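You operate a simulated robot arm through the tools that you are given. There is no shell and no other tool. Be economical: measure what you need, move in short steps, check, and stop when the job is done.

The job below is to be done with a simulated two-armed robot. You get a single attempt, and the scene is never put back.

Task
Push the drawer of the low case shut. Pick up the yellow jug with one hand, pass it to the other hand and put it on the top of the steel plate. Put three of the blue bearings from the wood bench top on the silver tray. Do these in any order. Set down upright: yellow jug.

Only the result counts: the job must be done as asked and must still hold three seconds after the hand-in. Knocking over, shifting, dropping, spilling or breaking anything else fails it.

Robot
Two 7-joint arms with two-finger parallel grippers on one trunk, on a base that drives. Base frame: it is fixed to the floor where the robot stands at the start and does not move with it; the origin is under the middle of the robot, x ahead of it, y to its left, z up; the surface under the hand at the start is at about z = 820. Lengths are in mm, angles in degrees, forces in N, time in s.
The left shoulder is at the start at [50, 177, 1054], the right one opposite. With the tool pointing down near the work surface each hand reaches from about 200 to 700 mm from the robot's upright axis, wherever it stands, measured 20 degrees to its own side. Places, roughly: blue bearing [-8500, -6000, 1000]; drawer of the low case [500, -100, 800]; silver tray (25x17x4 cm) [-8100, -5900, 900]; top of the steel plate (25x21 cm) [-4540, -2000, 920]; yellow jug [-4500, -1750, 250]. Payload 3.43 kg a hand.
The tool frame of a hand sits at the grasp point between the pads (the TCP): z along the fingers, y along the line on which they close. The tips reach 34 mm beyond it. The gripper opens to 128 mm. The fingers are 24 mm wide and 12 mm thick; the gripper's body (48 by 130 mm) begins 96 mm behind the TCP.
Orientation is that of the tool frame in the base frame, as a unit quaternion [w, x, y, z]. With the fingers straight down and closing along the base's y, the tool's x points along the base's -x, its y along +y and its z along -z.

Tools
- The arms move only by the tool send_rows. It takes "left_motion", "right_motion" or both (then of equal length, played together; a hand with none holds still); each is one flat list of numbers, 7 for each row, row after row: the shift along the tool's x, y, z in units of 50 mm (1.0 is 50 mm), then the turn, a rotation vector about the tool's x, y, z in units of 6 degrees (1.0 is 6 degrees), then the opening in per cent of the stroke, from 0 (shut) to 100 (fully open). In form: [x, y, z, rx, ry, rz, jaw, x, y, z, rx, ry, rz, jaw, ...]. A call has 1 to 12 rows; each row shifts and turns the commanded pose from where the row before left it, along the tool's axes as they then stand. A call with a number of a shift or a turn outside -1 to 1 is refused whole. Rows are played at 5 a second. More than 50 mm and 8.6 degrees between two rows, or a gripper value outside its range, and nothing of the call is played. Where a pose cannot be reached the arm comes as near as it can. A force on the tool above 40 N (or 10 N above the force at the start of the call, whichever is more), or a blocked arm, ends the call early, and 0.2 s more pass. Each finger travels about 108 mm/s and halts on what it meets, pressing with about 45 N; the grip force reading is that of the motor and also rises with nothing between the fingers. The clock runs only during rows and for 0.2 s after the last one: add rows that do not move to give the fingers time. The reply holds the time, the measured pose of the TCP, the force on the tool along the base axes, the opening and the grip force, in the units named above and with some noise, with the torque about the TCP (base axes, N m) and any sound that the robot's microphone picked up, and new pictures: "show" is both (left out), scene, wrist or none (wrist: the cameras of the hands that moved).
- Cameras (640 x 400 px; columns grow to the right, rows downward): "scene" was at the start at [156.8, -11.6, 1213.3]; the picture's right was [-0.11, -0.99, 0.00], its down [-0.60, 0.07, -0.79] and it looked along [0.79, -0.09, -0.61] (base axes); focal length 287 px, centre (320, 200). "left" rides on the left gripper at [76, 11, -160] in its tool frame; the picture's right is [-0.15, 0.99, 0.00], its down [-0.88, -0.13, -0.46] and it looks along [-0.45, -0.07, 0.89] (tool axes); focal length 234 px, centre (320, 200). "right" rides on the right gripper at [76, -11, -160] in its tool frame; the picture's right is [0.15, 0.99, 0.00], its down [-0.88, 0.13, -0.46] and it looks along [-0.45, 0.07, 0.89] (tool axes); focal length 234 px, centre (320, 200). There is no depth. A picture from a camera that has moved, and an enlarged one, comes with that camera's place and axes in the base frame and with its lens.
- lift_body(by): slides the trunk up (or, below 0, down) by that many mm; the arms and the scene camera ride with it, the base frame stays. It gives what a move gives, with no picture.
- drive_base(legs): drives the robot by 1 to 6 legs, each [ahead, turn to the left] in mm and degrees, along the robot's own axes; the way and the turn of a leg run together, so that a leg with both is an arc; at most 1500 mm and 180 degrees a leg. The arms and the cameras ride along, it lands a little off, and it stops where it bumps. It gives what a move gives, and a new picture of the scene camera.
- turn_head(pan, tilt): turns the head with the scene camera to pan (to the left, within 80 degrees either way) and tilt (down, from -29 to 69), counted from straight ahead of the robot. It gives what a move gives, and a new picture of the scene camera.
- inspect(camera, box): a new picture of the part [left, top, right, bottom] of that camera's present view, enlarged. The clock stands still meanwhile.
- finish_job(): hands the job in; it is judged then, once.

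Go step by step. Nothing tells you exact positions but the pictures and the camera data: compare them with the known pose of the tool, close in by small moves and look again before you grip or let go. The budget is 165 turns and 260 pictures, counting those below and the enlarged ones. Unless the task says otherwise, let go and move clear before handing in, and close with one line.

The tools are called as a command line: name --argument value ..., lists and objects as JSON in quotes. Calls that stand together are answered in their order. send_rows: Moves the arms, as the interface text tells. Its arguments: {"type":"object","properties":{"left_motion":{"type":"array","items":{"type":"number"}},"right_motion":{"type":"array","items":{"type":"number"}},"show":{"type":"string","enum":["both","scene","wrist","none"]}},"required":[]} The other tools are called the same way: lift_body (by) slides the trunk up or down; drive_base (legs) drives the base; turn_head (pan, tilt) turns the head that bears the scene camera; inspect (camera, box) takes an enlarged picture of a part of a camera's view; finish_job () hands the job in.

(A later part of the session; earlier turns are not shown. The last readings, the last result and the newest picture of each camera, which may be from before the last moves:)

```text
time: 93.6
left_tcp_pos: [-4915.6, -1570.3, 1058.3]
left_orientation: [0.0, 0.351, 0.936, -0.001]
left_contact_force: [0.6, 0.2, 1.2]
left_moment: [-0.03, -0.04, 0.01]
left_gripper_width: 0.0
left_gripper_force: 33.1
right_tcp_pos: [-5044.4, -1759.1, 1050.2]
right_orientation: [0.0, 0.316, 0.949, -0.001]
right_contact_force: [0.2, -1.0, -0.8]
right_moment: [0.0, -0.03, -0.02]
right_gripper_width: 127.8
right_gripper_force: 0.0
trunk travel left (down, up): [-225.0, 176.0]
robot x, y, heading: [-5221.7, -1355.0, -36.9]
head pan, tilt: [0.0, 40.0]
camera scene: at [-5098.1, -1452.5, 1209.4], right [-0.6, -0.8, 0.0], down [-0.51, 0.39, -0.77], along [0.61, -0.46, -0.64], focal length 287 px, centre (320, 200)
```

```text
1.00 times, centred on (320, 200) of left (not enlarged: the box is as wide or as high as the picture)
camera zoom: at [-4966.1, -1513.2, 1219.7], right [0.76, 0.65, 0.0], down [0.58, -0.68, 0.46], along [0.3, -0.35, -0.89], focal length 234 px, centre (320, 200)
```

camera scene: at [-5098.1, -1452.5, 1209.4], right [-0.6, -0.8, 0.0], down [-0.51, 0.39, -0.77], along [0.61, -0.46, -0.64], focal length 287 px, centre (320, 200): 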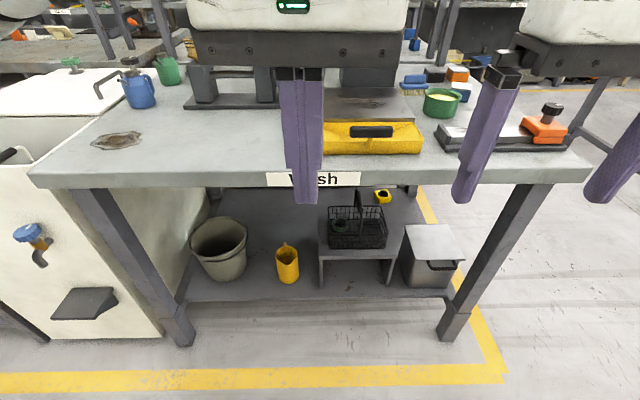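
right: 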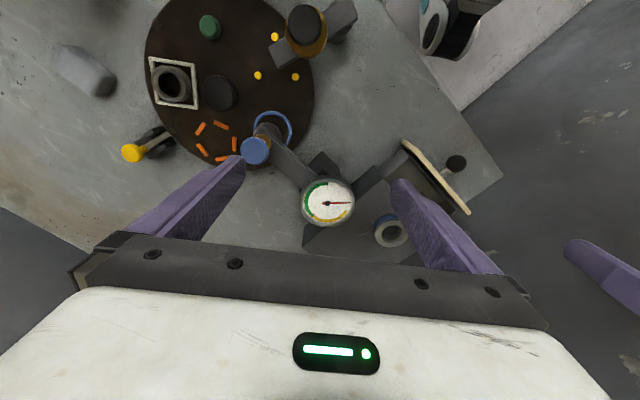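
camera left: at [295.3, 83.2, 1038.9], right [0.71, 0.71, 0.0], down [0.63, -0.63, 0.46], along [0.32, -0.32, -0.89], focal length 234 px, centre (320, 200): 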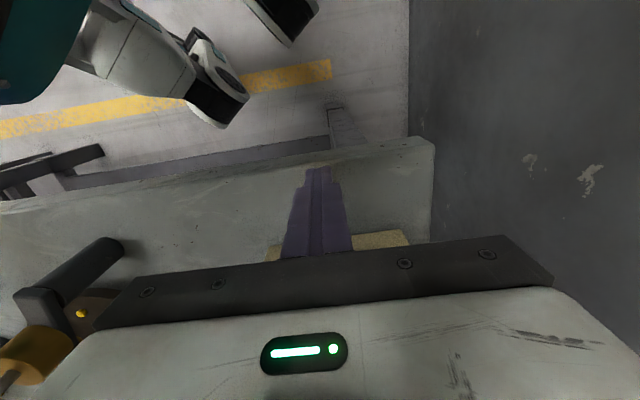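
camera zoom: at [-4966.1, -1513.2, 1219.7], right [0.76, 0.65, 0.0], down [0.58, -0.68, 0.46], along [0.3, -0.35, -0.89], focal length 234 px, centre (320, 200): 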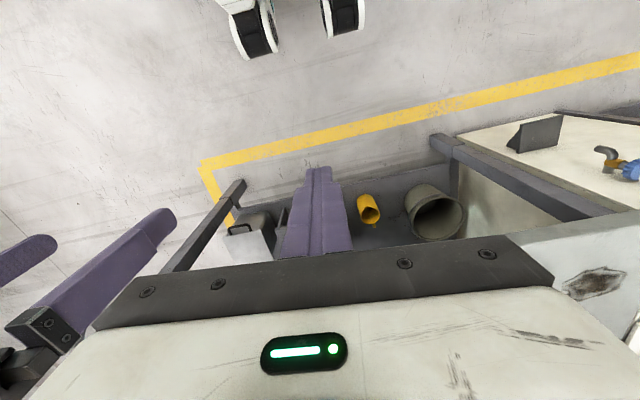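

The jug is about 88 mm wide and stands from z≈210 to 340 at e1≈4098, e2≈2498 with its handle away from me. Plan: drop the trunk, reach in with the left hand nearly level and low on the body, then have the right hand take the jug from above near the rim.

send_rows --right_motion '[0.75, 0, 0, 0, 0, 0, 100, 0.75, 0, 0, 0, 0, 0, 100, 0.75, 0, 0, 0, 0, 0, 100, 0.75, 0, 0, 0, 0, 0, 100]' --show "scene"

lift_body --by -224

```text
time: 94.6
left_tcp_pos: [-4915.9, -1570.8, 1059.8]
left_orientation: [0.0, 0.351, 0.937, -0.001]
left_contact_force: [-0.2, -0.3, -0.1]
left_moment: [0.0, 0.01, 0.01]
left_gripper_width: 0.0
left_gripper_force: 32.9
right_tcp_pos: [-5164.2, -1668.7, 1048.6]
right_orientation: [0.001, 0.316, 0.949, 0.0]
right_contact_force: [0.0, -0.2, 0.6]
right_moment: [0.0, 0.02, 0.04]
right_gripper_width: 127.8
right_gripper_force: 0.0
trunk travel left (down, up): [-225.0, 176.0]
robot x, y, heading: [-5225.8, -1360.1, -36.9]
head pan, tilt: [0.0, 40.0]
camera scene: at [-5098.2, -1452.3, 1209.4], right [-0.6, -0.8, 0.0], down [-0.51, 0.39, -0.77], along [0.61, -0.46, -0.64], focal length 287 px, centre (320, 200)
```

scene: 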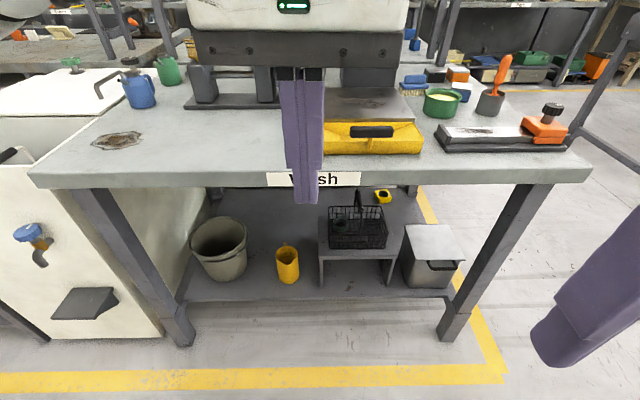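

```text
time: 97.0
left_tcp_pos: [-4916.0, -1570.9, 836.3]
left_orientation: [0.0, 0.352, 0.936, -0.001]
left_contact_force: [0.1, -0.1, 0.2]
left_moment: [0.0, 0.04, -0.01]
left_gripper_width: 0.0
left_gripper_force: 32.9
right_tcp_pos: [-5163.8, -1669.0, 824.6]
right_orientation: [0.0, 0.316, 0.949, 0.001]
right_contact_force: [0.9, 0.5, 0.0]
right_moment: [-0.01, 0.02, 0.0]
right_gripper_width: 128.0
right_gripper_force: 0.0
trunk travel left (down, up): [-1.0, 400.0]
robot x, y, heading: [-5222.7, -1356.1, -36.9]
head pan, tilt: [0.0, 40.0]
```

Now I'll bring the left hand down in front of the bench, opened, with its heading squared to the bench.

send_rows --left_motion '[0, 0.713, 0.69, 0, 0, -0.35, 100, 0, 0.713, 0.69, 0, 0, -0.35, 100, 0, 0.713, 0.69, 0, 0, 0, 100, 0, 0, 0.98, 0, 0, 0, 100, 0, 0, 0.98, 0, 0, 0, 100, 0, 0, 0.98, 0, 0, 0, 100, 0, 0, 0.98, 0, 0, 0, 100, 0, 0, 0.98, 0, 0, 0, 100, 0, 0, 0.98, 0, 0, 0, 100, 0, 0, 0.98, 0, 0, 0, 100]'

```text
time: 99.2
left_tcp_pos: [-4849.6, -1489.9, 387.6]
left_orientation: [0.0, 0.317, 0.948, -0.001]
left_contact_force: [-0.2, 0.1, 0.3]
left_moment: [0.01, -0.02, 0.06]
left_gripper_width: 128.1
left_gripper_force: 0.2
right_tcp_pos: [-5163.9, -1669.4, 825.2]
right_orientation: [-0.001, 0.315, 0.949, 0.0]
right_contact_force: [0.1, 0.0, -0.2]
right_moment: [-0.02, 0.0, 0.01]
right_gripper_width: 128.1
right_gripper_force: 0.1
trunk travel left (down, up): [-1.0, 400.0]
robot x, y, heading: [-5224.1, -1359.4, -36.7]
head pan, tilt: [0.0, 40.0]
camera scene: at [-5098.1, -1452.4, 985.4], right [-0.6, -0.8, 0.0], down [-0.51, 0.39, -0.77], along [0.61, -0.46, -0.64], focal length 287 px, centre (320, 200)
camera left: at [-4903.8, -1435.3, 548.3], right [0.71, 0.7, 0.0], down [0.62, -0.63, 0.46], along [0.32, -0.33, -0.89], focal length 234 px, centre (320, 200)
```

scene: 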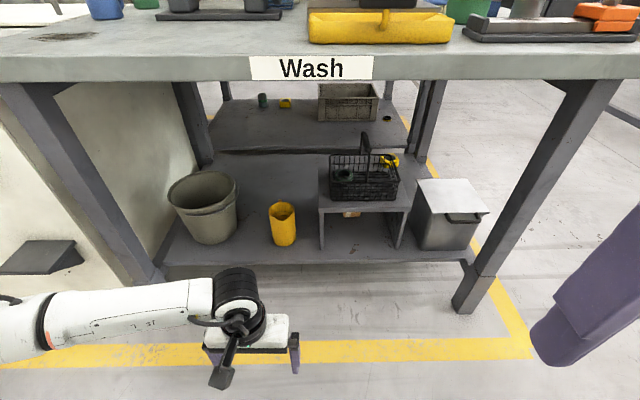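
left: 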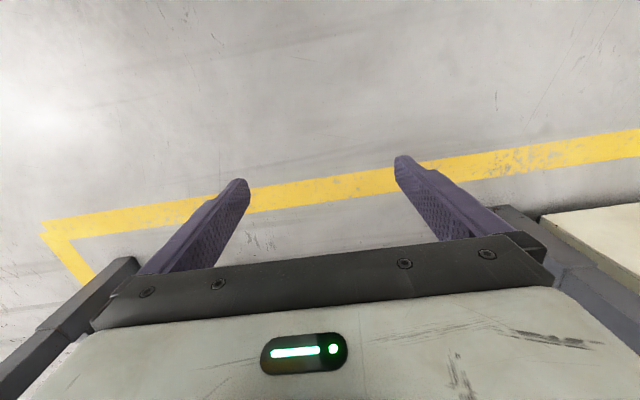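

The left hand is low in front of the bench. I'll pitch it forward by 65° while moving it ahead.

send_rows --left_motion '[-0.29, 0, 0, 0, -0.985, 0, 100, -0.288, 0, 0.03, 0, -0.985, 0, 100, -0.284, 0, 0.059, 0, -0.985, 0, 100, -0.276, 0, 0.088, 0, -0.985, 0, 100, -0.266, 0, 0.116, 0, -0.985, 0, 100, -0.252, 0, 0.143, 0, -0.985, 0, 100, -0.236, 0, 0.168, 0, -0.985, 0, 100, -0.218, 0, 0.192, 0, -0.985, 0, 100, -0.197, 0, 0.213, 0, -0.985, 0, 100, -0.174, 0, 0.232, 0, -0.985, 0, 100, -0.149, 0, 0.249, 0, -0.985, 0, 100, 0, 0, 0, 0, 0, 0, 100]'

inspect --camera "scene" --box '[200, 180, 360, 280]'

```text
time: 101.8
left_tcp_pos: [-4755.3, -1652.1, 434.5]
left_orientation: [0.508, 0.263, 0.804, -0.163]
left_contact_force: [0.6, -1.1, -0.2]
left_moment: [0.02, 0.01, -0.01]
left_gripper_width: 127.9
left_gripper_force: 0.0
left hand out of reach, approached as far as the arm can: row 8, 9, 10, 11
right_tcp_pos: [-5162.9, -1670.3, 825.3]
right_orientation: [0.0, 0.315, 0.949, 0.0]
right_contact_force: [0.8, -0.1, 0.8]
right_moment: [-0.01, 0.0, 0.0]
right_gripper_width: 127.9
right_gripper_force: 0.1
trunk travel left (down, up): [-1.0, 400.0]
robot x, y, heading: [-5223.5, -1360.0, -36.8]
head pan, tilt: [0.0, 40.0]
camera scene: at [-5098.1, -1452.4, 985.4], right [-0.6, -0.8, 0.0], down [-0.51, 0.39, -0.77], along [0.61, -0.46, -0.64], focal length 287 px, centre (320, 200)
camera left: at [-4892.0, -1540.0, 437.4], right [0.63, 0.76, 0.14], down [-0.11, -0.09, 0.99], along [0.77, -0.64, 0.02], focal length 234 px, centre (320, 200)
```

scene: 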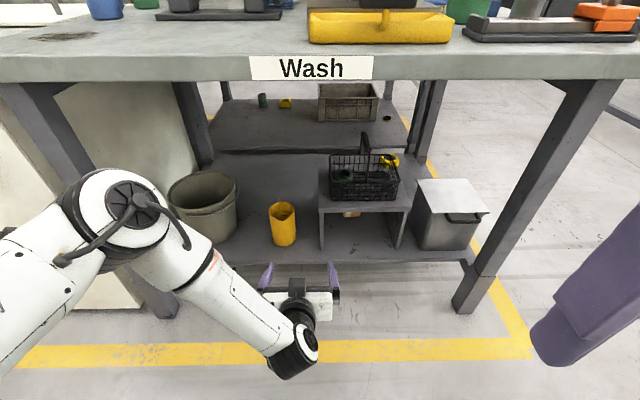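
left: 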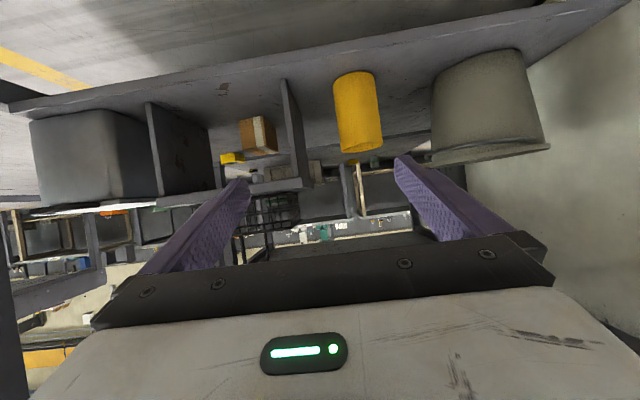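

```text
4.00 times, centred on (280, 230) of scene
camera zoom: at [-5098.1, -1452.4, 985.4], right [-0.6, -0.8, 0.0], down [-0.51, 0.39, -0.77], along [0.61, -0.46, -0.64], focal length 1147 px, centre (480, 80)
```

zoom: 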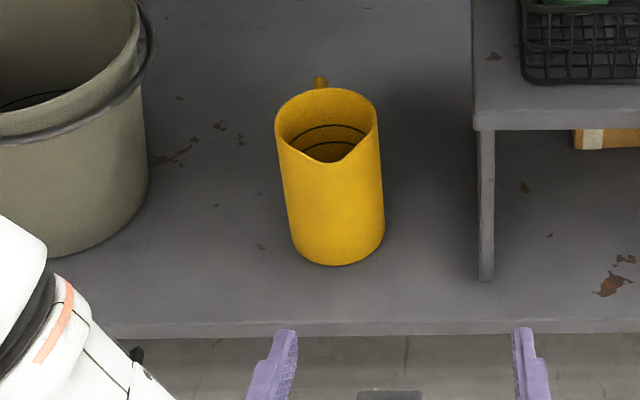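

The arm can't hold that shallow pitch this low, so I'll use a 45° tilt, which also leaves room for the handover. I'll pitch back 20° and shift left to the jug's line (e1≈4093).

send_rows --left_motion '[0, 0.4, 0, 0, 0.833, 0, 100, 0, 0.4, 0, 0, 0.833, 0, 100, 0, 0.4, 0, 0, 0.833, 0, 100, 0, 0.4, 0, 0, 0.833, 0, 100, 0.6, 0, 0.6, 0, 0, 0, 100, 0.6, 0, 0.6, 0, 0, 0, 100, 0, 0, 0, 0, 0, 0, 100]'

```text
time: 103.4
left_tcp_pos: [-4705.7, -1588.2, 351.2]
left_orientation: [0.362, 0.292, 0.877, -0.121]
left_contact_force: [0.2, 0.1, 0.0]
left_moment: [0.0, -0.03, 0.0]
left_gripper_width: 128.2
left_gripper_force: 0.1
right_tcp_pos: [-5163.5, -1668.7, 823.9]
right_orientation: [-0.001, 0.316, 0.949, 0.0]
right_contact_force: [0.0, 0.1, 0.0]
right_moment: [0.01, 0.0, -0.01]
right_gripper_width: 128.4
right_gripper_force: 0.1
trunk travel left (down, up): [-1.0, 400.0]
robot x, y, heading: [-5224.5, -1356.4, -37.0]
head pan, tilt: [0.0, 40.0]
camera scene: at [-5098.1, -1452.4, 985.3], right [-0.6, -0.8, 0.0], down [-0.51, 0.39, -0.77], along [0.61, -0.46, -0.64], focal length 287 px, centre (320, 200)
camera left: at [-4832.8, -1479.5, 411.6], right [0.68, 0.73, 0.1], down [0.16, -0.28, 0.95], along [0.72, -0.62, -0.31], focal length 234 px, centre (320, 200)
```

scene: 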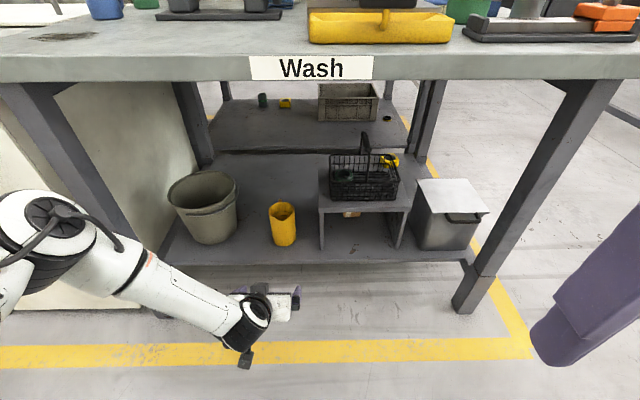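
left: 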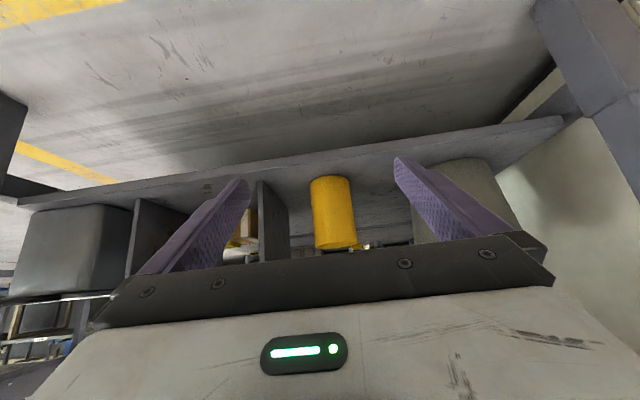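

The hand is on the jug's line at e1≈4094. I'll lower it to grasp height and then drive up 185 mm.

send_rows --left_motion '[0.65, 0, 0.65, 0, 0, 0, 100, 0.65, 0, 0.65, 0, 0, 0, 100, 0, 0, 0, 0, 0, 0, 100]' --show "none"

drive_base --legs '[[180, 0]]'

inspect --camera "left" --box '[0, 0, 640, 400]'

```text
time: 104.2
left_tcp_pos: [-4709.6, -1604.6, 278.1]
left_orientation: [0.36, 0.291, 0.879, -0.115]
left_contact_force: [0.2, 0.5, 0.8]
left_moment: [-0.03, 0.02, -0.08]
left_gripper_width: 128.0
left_gripper_force: 0.1
left hand out of reach, approached as far as the arm can: row 1, 2
right_tcp_pos: [-5163.7, -1669.6, 824.3]
right_orientation: [0.0, 0.315, 0.949, 0.001]
right_contact_force: [0.0, -0.7, -0.4]
right_moment: [-0.03, 0.0, -0.04]
right_gripper_width: 128.0
right_gripper_force: 0.1
trunk travel left (down, up): [-1.0, 400.0]
robot x, y, heading: [-5218.6, -1357.1, -36.9]
head pan, tilt: [0.0, 40.0]
```

```text
time: 105.7
left_tcp_pos: [-4563.9, -1709.6, 279.6]
left_orientation: [0.36, 0.291, 0.879, -0.116]
left_contact_force: [0.3, 0.5, -0.2]
left_moment: [-0.02, -0.01, 0.01]
left_gripper_width: 128.1
left_gripper_force: 0.1
right_tcp_pos: [-5019.7, -1776.2, 824.8]
right_orientation: [0.0, 0.315, 0.949, 0.0]
right_contact_force: [0.0, 0.2, 0.2]
right_moment: [0.02, -0.01, 0.01]
right_gripper_width: 128.1
right_gripper_force: 0.1
trunk travel left (down, up): [-1.0, 400.0]
robot x, y, heading: [-5075.6, -1465.7, -37.0]
head pan, tilt: [0.0, 40.0]
camera scene: at [-4954.1, -1559.8, 985.4], right [-0.6, -0.8, 0.0], down [-0.51, 0.38, -0.77], along [0.61, -0.46, -0.64], focal length 287 px, centre (320, 200)
```

scene: 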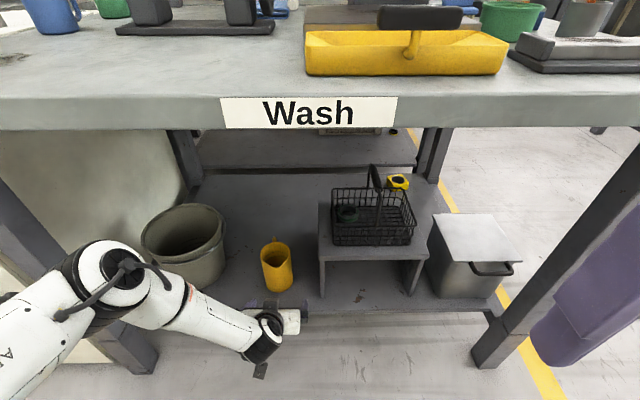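

```text
1.00 times, centred on (320, 200) of left (not enlarged: the box is as wide or as high as the picture)
camera zoom: at [-4692.9, -1603.6, 340.3], right [0.67, 0.73, 0.11], down [0.17, -0.29, 0.94], along [0.72, -0.61, -0.32], focal length 234 px, centre (320, 200)
```

zoom: 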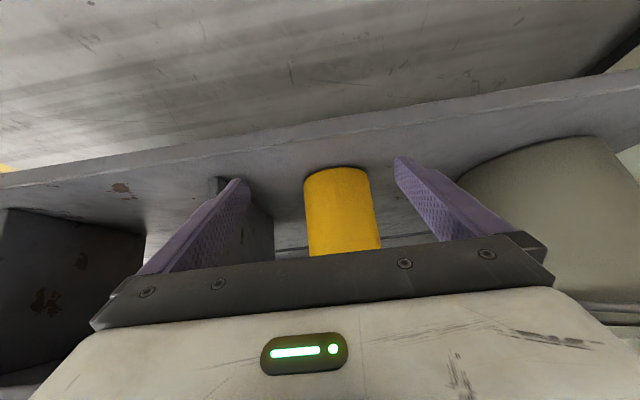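

I'm at e1≈4106, e2≈2625, z 279, so the hand needs about 13 mm left and a bit lower. I'll shift left, move slightly ahead, and try going lower there.

send_rows --left_motion '[0, 0.26, 0, 0, 0, 0, 100, -0.5, 0, 0.5, 0, 0, 0, 100, 0.3, 0, 0.3, 0, 0, 0, 100, 0, 0, 0, 0, 0, 0, 100]' --show "wrist"

```text
time: 106.7
left_tcp_pos: [-4532.4, -1726.9, 258.3]
left_orientation: [0.36, 0.291, 0.879, -0.116]
left_contact_force: [-0.7, -0.8, -0.4]
left_moment: [0.0, 0.01, -0.01]
left_gripper_width: 128.1
left_gripper_force: 0.0
left hand out of reach, approached as far as the arm can: row 1
right_tcp_pos: [-5020.6, -1777.3, 825.3]
right_orientation: [0.0, 0.315, 0.949, 0.0]
right_contact_force: [0.2, 0.4, 0.1]
right_moment: [0.01, -0.01, 0.02]
right_gripper_width: 127.8
right_gripper_force: 0.1
trunk travel left (down, up): [-1.0, 400.0]
robot x, y, heading: [-5075.1, -1466.3, -36.7]
head pan, tilt: [0.0, 40.0]
camera left: at [-4660.3, -1619.7, 319.4], right [0.67, 0.73, 0.11], down [0.17, -0.29, 0.94], along [0.72, -0.61, -0.32], focal length 234 px, centre (320, 200)
```

left: 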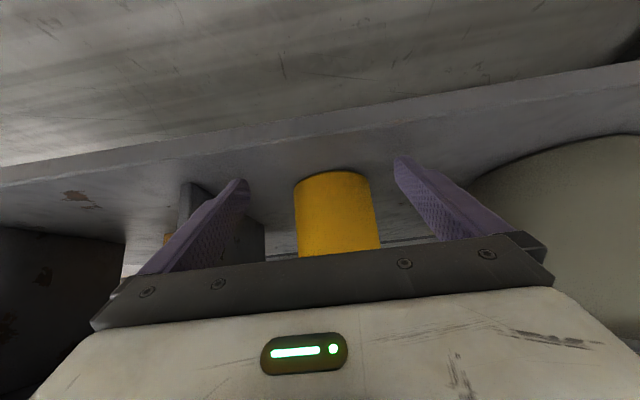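

At z 258 and on track; the jug is 9 mm further left. I'll centre and advance around it, with jaws open.

send_rows --left_motion '[0, 0.18, 0, 0, 0, 0, 100, -0.325, 0, 0.325, 0, 0, 0, 100, -0.325, 0, 0.325, 0, 0, 0, 100, 0, 0, 0, 0, 0, 0, 100]'

inspect --camera "scene" --box '[180, 220, 360, 340]'

```text
time: 107.7
left_tcp_pos: [-4490.2, -1746.5, 257.3]
left_orientation: [0.362, 0.289, 0.879, -0.115]
left_contact_force: [0.1, -0.1, -0.1]
left_moment: [0.02, -0.01, 0.0]
left_gripper_width: 128.0
left_gripper_force: 0.0
right_tcp_pos: [-5020.9, -1776.7, 824.4]
right_orientation: [0.0, 0.314, 0.949, 0.0]
right_contact_force: [0.0, -0.7, 0.1]
right_moment: [0.04, 0.02, -0.03]
right_gripper_width: 128.0
right_gripper_force: 0.1
trunk travel left (down, up): [-1.0, 400.0]
robot x, y, heading: [-5075.9, -1463.7, -36.8]
head pan, tilt: [0.0, 40.0]
camera scene: at [-4954.1, -1559.8, 985.4], right [-0.6, -0.8, 0.0], down [-0.52, 0.38, -0.77], along [0.61, -0.46, -0.64], focal length 287 px, centre (320, 200)
camera left: at [-4618.1, -1639.7, 318.6], right [0.67, 0.73, 0.11], down [0.17, -0.29, 0.94], along [0.72, -0.61, -0.32], focal length 234 px, centre (320, 200)
```

scene: 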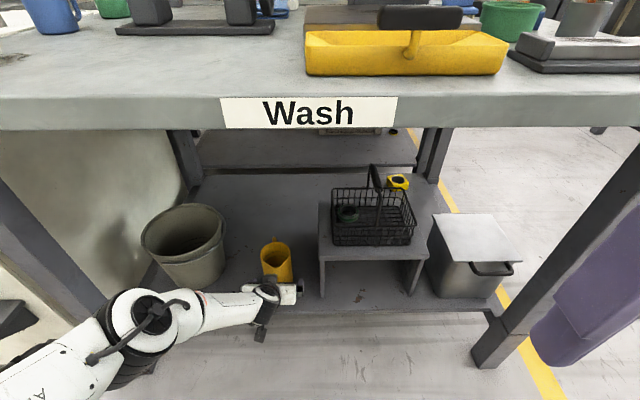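
left: 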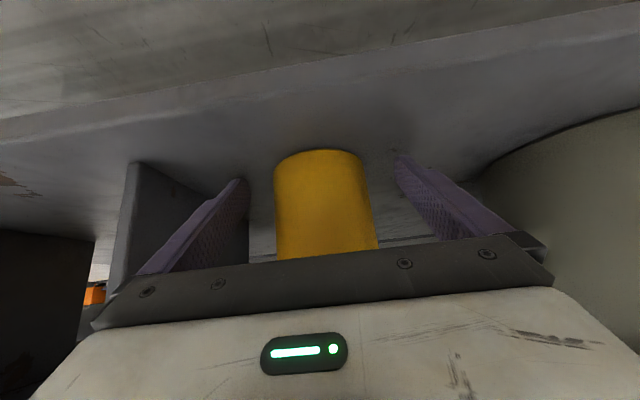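

```text
3.33 times, centred on (270, 280) of scene
camera zoom: at [-4954.1, -1559.8, 985.4], right [-0.6, -0.8, 0.0], down [-0.52, 0.38, -0.77], along [0.61, -0.46, -0.64], focal length 956 px, centre (487, -67)
```

zoom: 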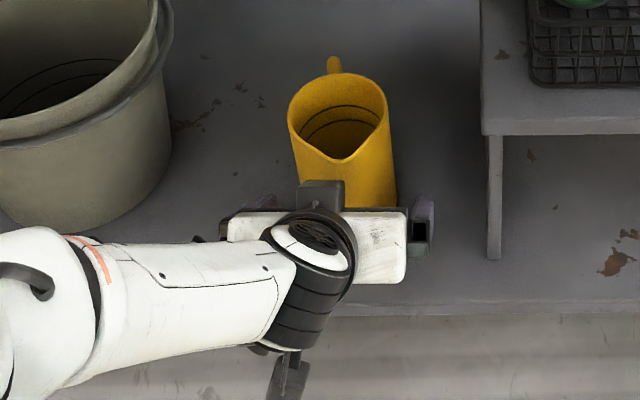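

The hand is centred on the jug (e1 4091). To keep the gripper's housing off the spout I'll advance only 26 mm more, then close.

send_rows --left_motion '[-0.184, 0, 0.184, 0, 0, 0, 100, -0.184, 0, 0.184, 0, 0, 0, 100, 0, 0, 0, 0, 0, 0, 100]'

inspect --camera "scene" --box '[220, 230, 340, 310]'

```text
time: 108.5
left_tcp_pos: [-4475.7, -1757.5, 256.9]
left_orientation: [0.361, 0.29, 0.879, -0.115]
left_contact_force: [0.0, -0.4, 0.6]
left_moment: [0.0, 0.0, -0.01]
left_gripper_width: 127.7
left_gripper_force: 0.0
left hand out of reach, approached as far as the arm can: row 2
right_tcp_pos: [-5020.3, -1776.8, 825.2]
right_orientation: [0.0, 0.314, 0.949, 0.0]
right_contact_force: [0.3, -0.9, -0.2]
right_moment: [-0.01, 0.0, 0.02]
right_gripper_width: 127.8
right_gripper_force: 0.1
trunk travel left (down, up): [-1.0, 400.0]
robot x, y, heading: [-5078.7, -1464.3, -36.8]
head pan, tilt: [0.0, 40.0]
camera scene: at [-4954.1, -1559.8, 985.4], right [-0.6, -0.8, 0.0], down [-0.52, 0.38, -0.77], along [0.61, -0.46, -0.64], focal length 287 px, centre (320, 200)
camera left: at [-4603.1, -1650.9, 318.4], right [0.67, 0.73, 0.11], down [0.17, -0.29, 0.94], along [0.72, -0.61, -0.32], focal length 234 px, centre (320, 200)
```

scene: 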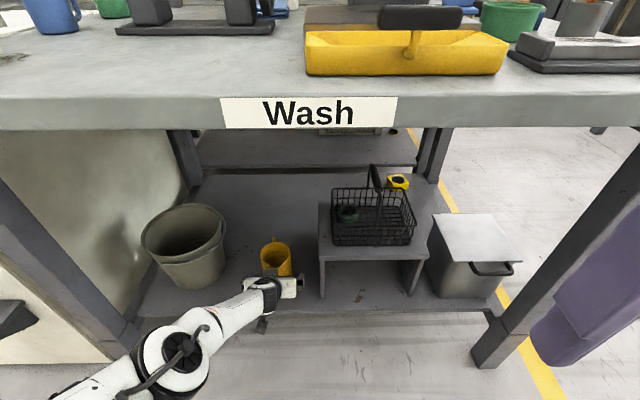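
left: 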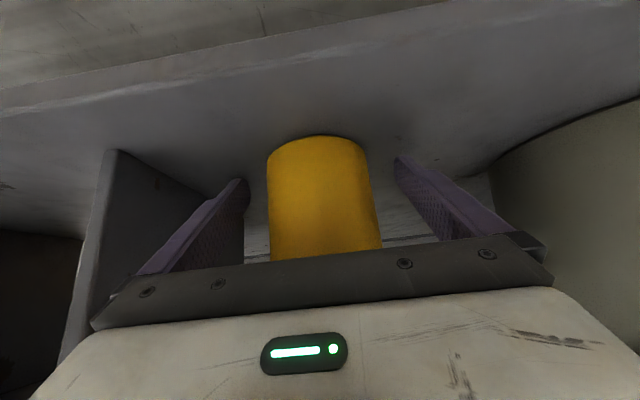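

```text
5.00 times, centred on (280, 270) of scene
camera zoom: at [-4954.1, -1559.8, 985.4], right [-0.6, -0.8, 0.0], down [-0.52, 0.38, -0.77], along [0.61, -0.46, -0.64], focal length 1434 px, centre (520, -150)
```

zoom: 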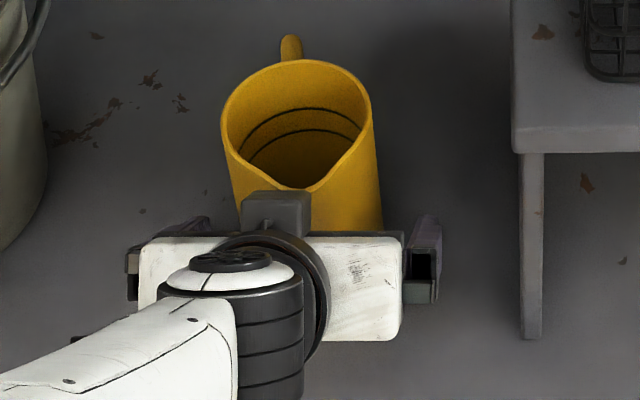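

The hand is 28 mm short of the jug's axis and at its reach limit. I'll nudge the base forward 14 mm.

drive_base --legs '[[14, 0]]'

inspect --camera "left" --box '[200, 100, 460, 280]'

```text
time: 109.2
left_tcp_pos: [-4462.5, -1765.6, 256.7]
left_orientation: [0.361, 0.289, 0.879, -0.116]
left_contact_force: [0.5, 0.3, 0.5]
left_moment: [0.0, -0.01, 0.0]
left_gripper_width: 127.8
left_gripper_force: 0.0
right_tcp_pos: [-5008.1, -1785.2, 824.9]
right_orientation: [0.001, 0.315, 0.949, -0.001]
right_contact_force: [0.4, 0.1, -0.7]
right_moment: [-0.04, -0.01, 0.0]
right_gripper_width: 127.8
right_gripper_force: 0.0
trunk travel left (down, up): [-1.0, 400.0]
robot x, y, heading: [-5066.0, -1472.1, -36.4]
head pan, tilt: [0.0, 40.0]
camera scene: at [-4942.8, -1568.3, 985.4], right [-0.6, -0.8, 0.0], down [-0.52, 0.38, -0.77], along [0.61, -0.46, -0.64], focal length 287 px, centre (320, 200)
```

scene: 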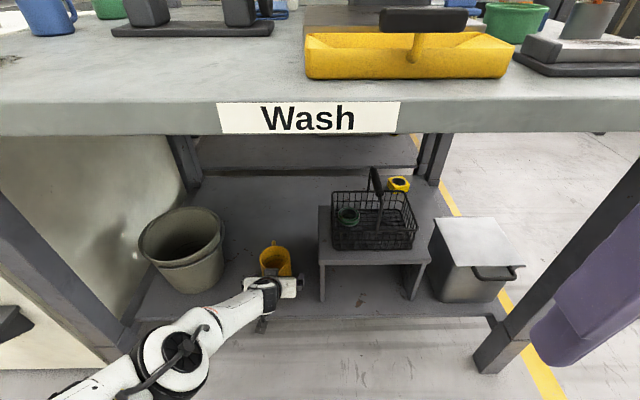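

```text
2.22 times, centred on (330, 190) of left
camera zoom: at [-4591.4, -1659.3, 318.6], right [0.67, 0.73, 0.11], down [0.17, -0.29, 0.94], along [0.72, -0.61, -0.32], focal length 520 px, centre (298, 222)
```

zoom: 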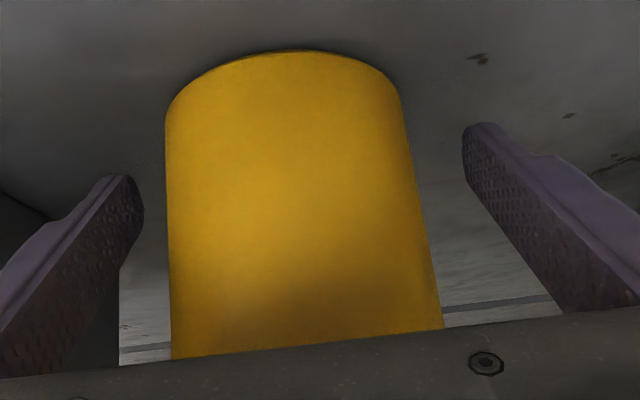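

The fingertips straddle the jug with about 20 mm on each side. Closing the left hand now.

send_rows --left_motion '[0, 0, 0, 0, 0, 0, 60, 0, 0, 0, 0, 0, 0, 30, 0, 0, 0, 0, 0, 0, 0, 0, 0, 0, 0, 0, 0, 0, 0, 0, 0, 0, 0, 0, 0]'

```text
time: 110.4
left_tcp_pos: [-4465.6, -1766.9, 257.1]
left_orientation: [0.361, 0.29, 0.879, -0.116]
left_contact_force: [0.3, -0.3, 1.3]
left_moment: [-0.08, 0.1, -0.02]
left_gripper_width: 81.4
left_gripper_force: 45.0
right_tcp_pos: [-5007.5, -1785.4, 823.8]
right_orientation: [0.0, 0.315, 0.949, -0.001]
right_contact_force: [0.7, 0.2, 0.0]
right_moment: [0.01, 0.01, -0.02]
right_gripper_width: 127.9
right_gripper_force: 0.1
trunk travel left (down, up): [-1.0, 400.0]
robot x, y, heading: [-5063.1, -1473.6, -36.9]
head pan, tilt: [0.0, 40.0]
camera scene: at [-4942.8, -1568.3, 985.4], right [-0.6, -0.8, 0.0], down [-0.52, 0.38, -0.77], along [0.61, -0.46, -0.64], focal length 287 px, centre (320, 200)
camera left: at [-4591.5, -1659.3, 318.6], right [0.67, 0.73, 0.11], down [0.17, -0.29, 0.94], along [0.72, -0.61, -0.32], focal length 234 px, centre (320, 200)
```

scene: 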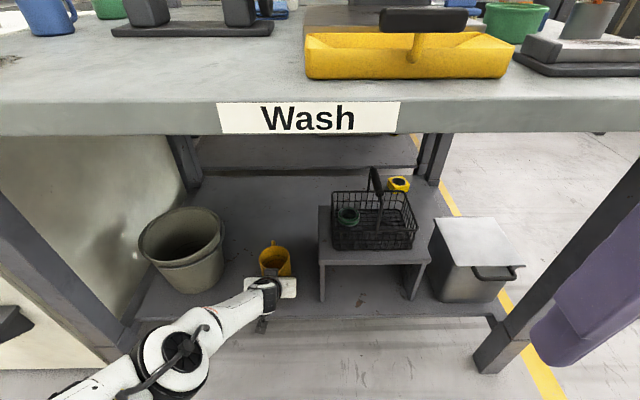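
left: 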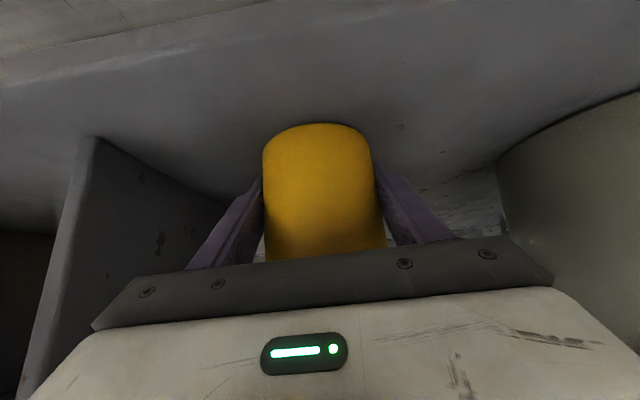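

The jug is gripped (81 mm, 45 N). I'll lift it 60 mm with the trunk and check.

lift_body --by 60

inspect --camera "scene" --box '[160, 200, 400, 350]'

```text
time: 111.4
left_tcp_pos: [-4464.4, -1767.7, 315.8]
left_orientation: [0.36, 0.29, 0.879, -0.116]
left_contact_force: [-0.1, -0.2, -1.3]
left_moment: [0.0, 0.03, -0.02]
left_gripper_width: 81.4
left_gripper_force: 45.3
right_tcp_pos: [-5008.1, -1785.3, 884.3]
right_orientation: [0.0, 0.315, 0.949, 0.0]
right_contact_force: [0.0, 0.1, 0.2]
right_moment: [0.0, 0.01, -0.02]
right_gripper_width: 128.0
right_gripper_force: 0.0
trunk travel left (down, up): [-61.0, 340.0]
robot x, y, heading: [-5067.7, -1474.5, -36.7]
head pan, tilt: [0.0, 40.0]
```

```text
2.67 times, centred on (280, 275) of scene
camera zoom: at [-4942.6, -1568.4, 1045.3], right [-0.6, -0.8, 0.0], down [-0.52, 0.38, -0.77], along [0.61, -0.46, -0.64], focal length 765 px, centre (427, 0)
```

zoom: 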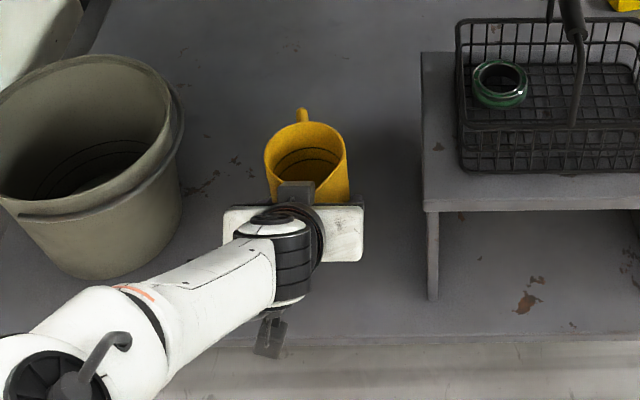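

The jug lifted cleanly and is upright. I'll back out 400 mm so the jug clears the bench edge, then raise the trunk.

drive_base --legs '[[-400, 0]]'

lift_body --by 165

turn_head --pan 5 --tilt 45

```text
time: 113.9
left_tcp_pos: [-4784.6, -1526.8, 317.6]
left_orientation: [0.36, 0.29, 0.879, -0.115]
left_contact_force: [0.0, 0.5, -1.3]
left_moment: [0.01, 0.02, 0.03]
left_gripper_width: 81.2
left_gripper_force: 45.0
right_tcp_pos: [-5328.7, -1546.3, 884.3]
right_orientation: [0.0, 0.315, 0.949, 0.0]
right_contact_force: [-0.1, 0.2, -0.4]
right_moment: [-0.02, 0.02, -0.01]
right_gripper_width: 128.0
right_gripper_force: 0.0
trunk travel left (down, up): [-61.0, 340.0]
robot x, y, heading: [-5388.7, -1235.1, -36.7]
head pan, tilt: [0.0, 40.0]
camera scene: at [-5263.3, -1328.9, 1045.3], right [-0.6, -0.8, 0.0], down [-0.52, 0.38, -0.77], along [0.61, -0.46, -0.64], focal length 287 px, centre (320, 200)
```

scene: 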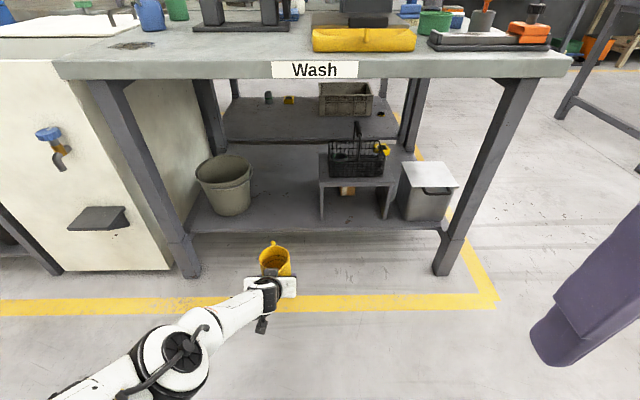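

```text
time: 115.8
left_tcp_pos: [-4784.5, -1528.2, 482.4]
left_orientation: [0.36, 0.29, 0.879, -0.115]
left_contact_force: [-0.1, -0.4, -1.4]
left_moment: [0.05, 0.03, -0.04]
left_gripper_width: 81.3
left_gripper_force: 45.0
right_tcp_pos: [-5329.0, -1547.1, 1050.3]
right_orientation: [0.0, 0.315, 0.949, -0.001]
right_contact_force: [0.6, -0.5, 0.0]
right_moment: [0.02, -0.02, -0.02]
right_gripper_width: 128.2
right_gripper_force: 0.0
trunk travel left (down, up): [-226.0, 175.0]
robot x, y, heading: [-5389.4, -1233.6, -36.5]
head pan, tilt: [0.0, 40.0]
```

```text
time: 116.5
left_tcp_pos: [-4784.6, -1526.1, 482.8]
left_orientation: [0.361, 0.29, 0.879, -0.116]
left_contact_force: [0.2, 1.0, -0.6]
left_moment: [0.01, 0.05, -0.02]
left_gripper_width: 81.4
left_gripper_force: 44.4
right_tcp_pos: [-5328.3, -1545.4, 1048.8]
right_orientation: [0.0, 0.315, 0.949, 0.0]
right_contact_force: [0.9, 0.8, 0.5]
right_moment: [0.0, -0.01, 0.05]
right_gripper_width: 127.9
right_gripper_force: 0.1
trunk travel left (down, up): [-226.0, 175.0]
robot x, y, heading: [-5388.2, -1233.3, -36.7]
head pan, tilt: [5.0, 45.0]
camera scene: at [-5262.2, -1320.9, 1203.1], right [-0.53, -0.85, 0.0], down [-0.6, 0.37, -0.71], along [0.6, -0.37, -0.71], focal length 287 px, centre (320, 200)
```

scene: 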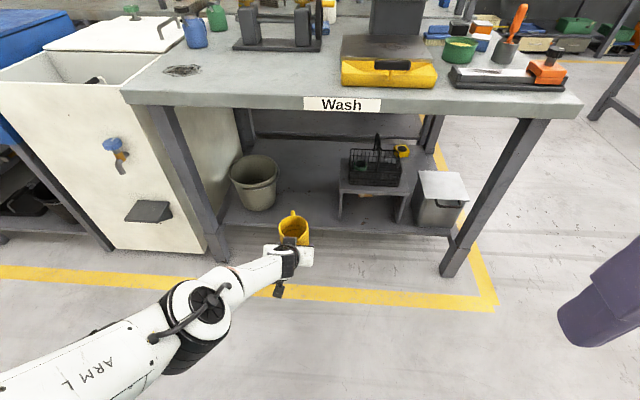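

The jug is out in the open. I'll raise it with the left hand to handover height, back toward the robot and near its midline, keeping its tilt.

send_rows --left_motion '[-0.1975, -0.162, -0.669, 0, 0, 0, 0, -0.1975, -0.162, -0.669, 0, 0, 0, 0, -0.1975, -0.162, -0.669, 0, 0, 0, 0, -0.1975, -0.162, -0.669, 0, 0, 0, 0, -0.1975, -0.162, -0.669, 0, 0, 0, 0, -0.1975, -0.162, -0.669, 0, 0, 0, 0, -0.1975, -0.162, -0.669, 0, 0, 0, 0, -0.1975, -0.162, -0.669, 0, 0, 0, 0, -0.1975, -0.162, -0.669, 0, 0, 0, 0, -0.1975, -0.162, -0.669, 0, 0, 0, 0, -0.1975, -0.162, -0.669, 0, 0, 0, 0, -0.1975, -0.162, -0.669, 0, 0, 0, 0]'

```text
time: 119.1
left_tcp_pos: [-5003.1, -1489.1, 849.6]
left_orientation: [0.361, 0.29, 0.879, -0.115]
left_contact_force: [-0.5, -0.4, -1.2]
left_moment: [0.03, 0.02, 0.04]
left_gripper_width: 81.1
left_gripper_force: 45.0
right_tcp_pos: [-5328.5, -1547.0, 1048.9]
right_orientation: [0.0, 0.315, 0.949, 0.001]
right_contact_force: [0.0, 1.0, 0.8]
right_moment: [-0.01, 0.0, -0.04]
right_gripper_width: 128.2
right_gripper_force: 0.0
trunk travel left (down, up): [-226.0, 175.0]
robot x, y, heading: [-5387.4, -1234.3, -36.7]
head pan, tilt: [5.0, 45.0]
camera scene: at [-5262.5, -1320.9, 1203.1], right [-0.53, -0.85, 0.0], down [-0.6, 0.37, -0.71], along [0.6, -0.37, -0.71], focal length 287 px, centre (320, 200)
camera left: at [-5130.4, -1381.8, 912.1], right [0.67, 0.73, 0.11], down [0.17, -0.29, 0.94], along [0.72, -0.61, -0.32], focal length 234 px, centre (320, 200)
```

scene: 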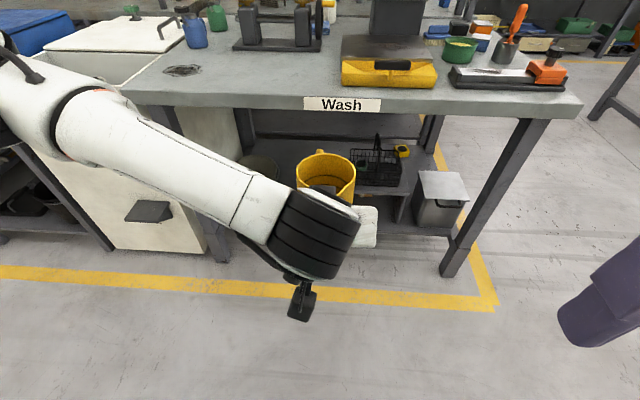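
left: 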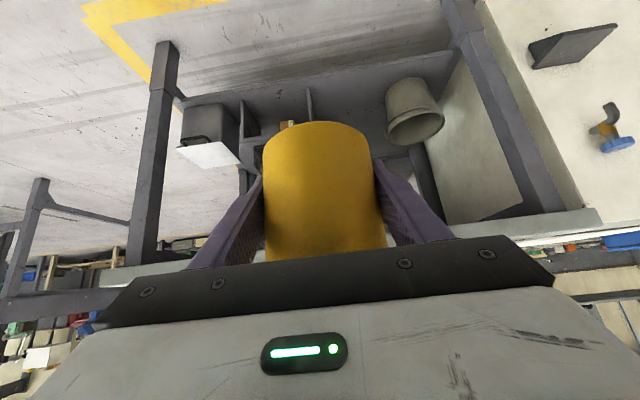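

The jug is held at about e1 4193, e2 3096, with its base at z≈806 and rim at ≈936. I'll bring the right hand forward and over the rim at a safe height.

send_rows --right_motion '[-0.956, 0, 0, 0, 0, 0, 100, -0.956, 0, 0, 0, 0, 0, 100, -0.956, 0, 0, 0, 0, 0, 100, -0.956, 0, 0, 0, 0, 0, 100, -0.956, 0, 0, 0, 0, 0, 100, 0, 0.968, 0, 0, 0, 0, 100, 0, 0.968, 0, 0, 0, 0, 100, 0, 0.968, 0, 0, 0, 0, 100, 0, 0.968, 0, 0, 0, 0, 100, 0, 0.968, 0, 0, 0, 0, 100, 0, 0, 0, 0, 0, 0, 100]'

inspect --camera "scene" --box '[220, 80, 460, 230]'

```text
time: 121.5
left_tcp_pos: [-5002.2, -1489.2, 849.9]
left_orientation: [0.36, 0.29, 0.879, -0.116]
left_contact_force: [0.1, 0.2, -1.7]
left_moment: [0.0, 0.03, 0.01]
left_gripper_width: 81.2
left_gripper_force: 44.9
right_tcp_pos: [-4992.2, -1495.1, 1049.9]
right_orientation: [0.0, 0.315, 0.949, 0.0]
right_contact_force: [-0.4, -0.5, -0.7]
right_moment: [-0.02, -0.03, 0.0]
right_gripper_width: 127.7
right_gripper_force: 0.0
trunk travel left (down, up): [-226.0, 175.0]
robot x, y, heading: [-5390.4, -1231.6, -36.7]
head pan, tilt: [5.0, 45.0]
camera scene: at [-5262.3, -1321.0, 1203.1], right [-0.53, -0.85, 0.0], down [-0.6, 0.37, -0.71], along [0.6, -0.37, -0.71], focal length 287 px, centre (320, 200)
camera right: at [-5060.7, -1458.2, 1209.8], right [0.47, 0.88, 0.0], down [0.78, -0.42, 0.46], along [0.4, -0.22, -0.89], focal length 234 px, centre (320, 200)
```

scene: 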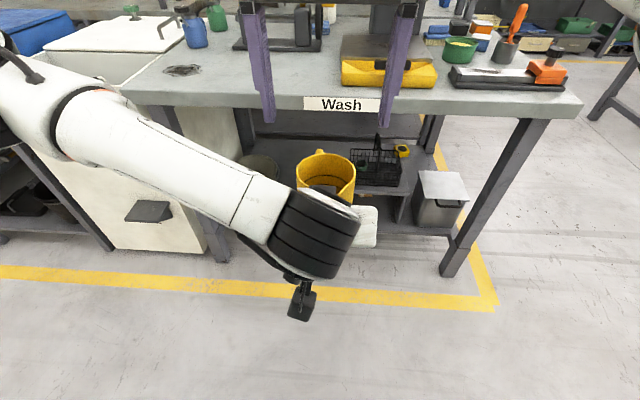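
right: 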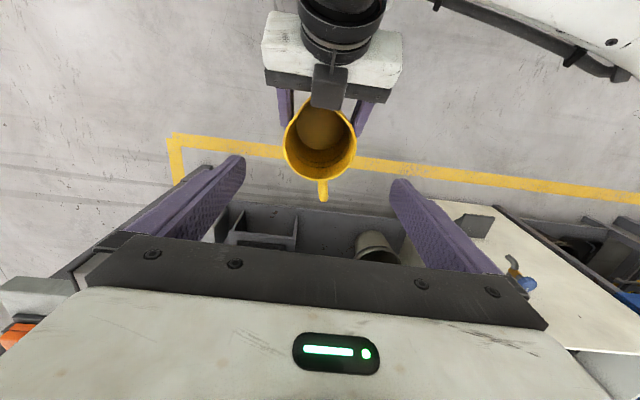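

```text
2.67 times, centred on (340, 155) of scene
camera zoom: at [-5262.3, -1321.0, 1203.1], right [-0.53, -0.85, 0.0], down [-0.6, 0.37, -0.71], along [0.6, -0.37, -0.71], focal length 765 px, centre (267, 320)
```

zoom: 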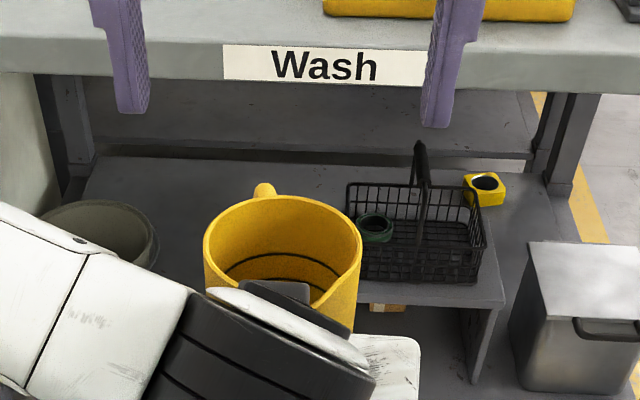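

The rim's centre measures about e1 4194, e2 3102, right under the right hand. I'll descend around the rim, keeping the fingertips above the left fingers.

send_rows --right_motion '[0.1, -0.06, 0.63, 0, 0, 0, 100, 0, 0, 0.63, 0, 0, 0, 100, 0, 0, 0.63, 0, 0, 0, 100, 0, 0, 0.63, 0, 0, 0, 100, 0, 0, 0, 0, 0, 0, 100]'

inspect --camera "scene" --box '[220, 80, 460, 230]'

```text
time: 122.7
left_tcp_pos: [-5002.2, -1488.7, 849.0]
left_orientation: [0.361, 0.29, 0.879, -0.115]
left_contact_force: [0.2, 0.0, -1.1]
left_moment: [0.0, 0.04, 0.02]
left_gripper_width: 81.2
left_gripper_force: 45.0
right_tcp_pos: [-4999.1, -1494.1, 923.1]
right_orientation: [0.001, 0.315, 0.949, 0.001]
right_contact_force: [-0.3, -0.3, 0.7]
right_moment: [-0.03, 0.0, -0.03]
right_gripper_width: 128.2
right_gripper_force: 0.1
trunk travel left (down, up): [-226.0, 175.0]
robot x, y, heading: [-5386.3, -1234.0, -36.8]
head pan, tilt: [5.0, 45.0]
camera scene: at [-5262.3, -1320.8, 1203.1], right [-0.53, -0.85, 0.0], down [-0.6, 0.37, -0.71], along [0.6, -0.37, -0.71], focal length 287 px, centre (320, 200)
camera right: at [-5066.3, -1457.7, 1083.3], right [0.47, 0.88, 0.0], down [0.78, -0.42, 0.46], along [0.4, -0.22, -0.89], focal length 234 px, centre (320, 200)
```

scene: 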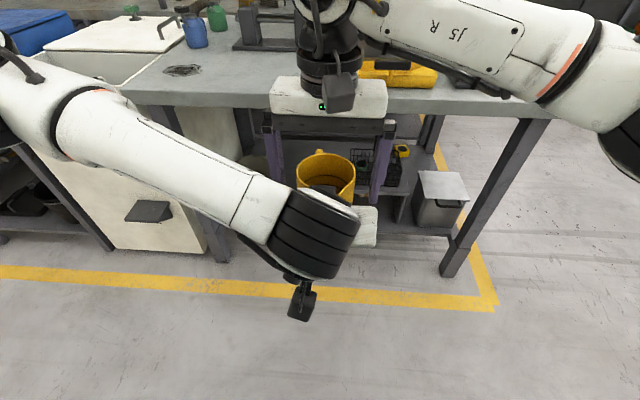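
right: 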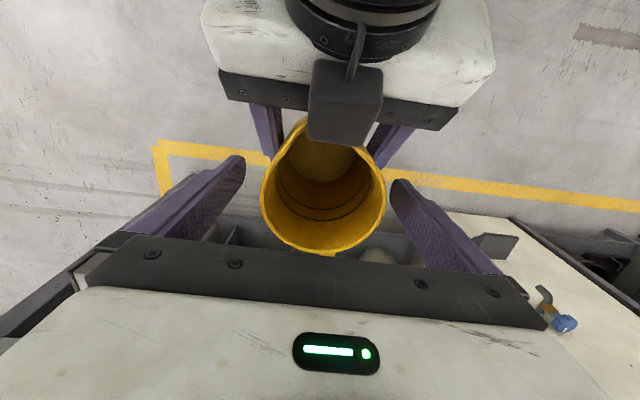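

```text
2.67 times, centred on (340, 155) of scene
camera zoom: at [-5262.3, -1320.8, 1203.1], right [-0.53, -0.85, 0.0], down [-0.6, 0.37, -0.71], along [0.6, -0.37, -0.71], focal length 765 px, centre (267, 320)
```

zoom: 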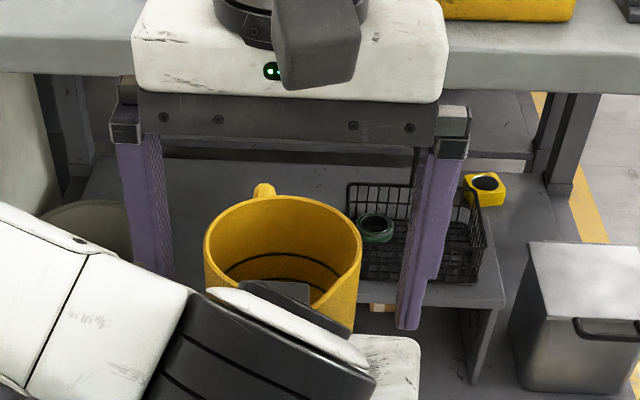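

The right fingers straddle the rim, centred within a few mm and with no contact. Closing the right hand.

send_rows --right_motion '[0, 0, 0, 0, 0, 0, 75, 0, 0, 0, 0, 0, 0, 50, 0, 0, 0, 0, 0, 0, 20, 0, 0, 0, 0, 0, 0, 0, 0, 0, 0, 0, 0, 0, 0, 0, 0, 0, 0, 0, 0, 0]' --show "wrist"

```text
time: 124.1
left_tcp_pos: [-5002.2, -1489.5, 851.0]
left_orientation: [0.361, 0.29, 0.879, -0.117]
left_contact_force: [-7.4, -5.3, 2.3]
left_moment: [-0.2, -0.1, -0.09]
left_gripper_width: 80.9
left_gripper_force: 45.3
right_tcp_pos: [-4997.9, -1494.9, 924.2]
right_orientation: [0.0, 0.314, 0.949, 0.001]
right_contact_force: [8.2, 4.5, -2.4]
right_moment: [0.54, -0.46, 0.01]
right_gripper_width: 80.9
right_gripper_force: 45.3
trunk travel left (down, up): [-226.0, 175.0]
robot x, y, heading: [-5386.7, -1234.0, -36.3]
head pan, tilt: [5.0, 45.0]
camera right: at [-5066.2, -1457.5, 1083.7], right [0.47, 0.88, 0.0], down [0.78, -0.42, 0.46], along [0.4, -0.21, -0.89], focal length 234 px, centre (320, 200)
```

right: 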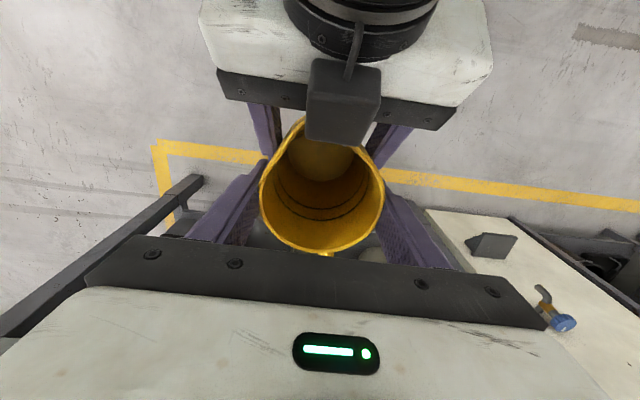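

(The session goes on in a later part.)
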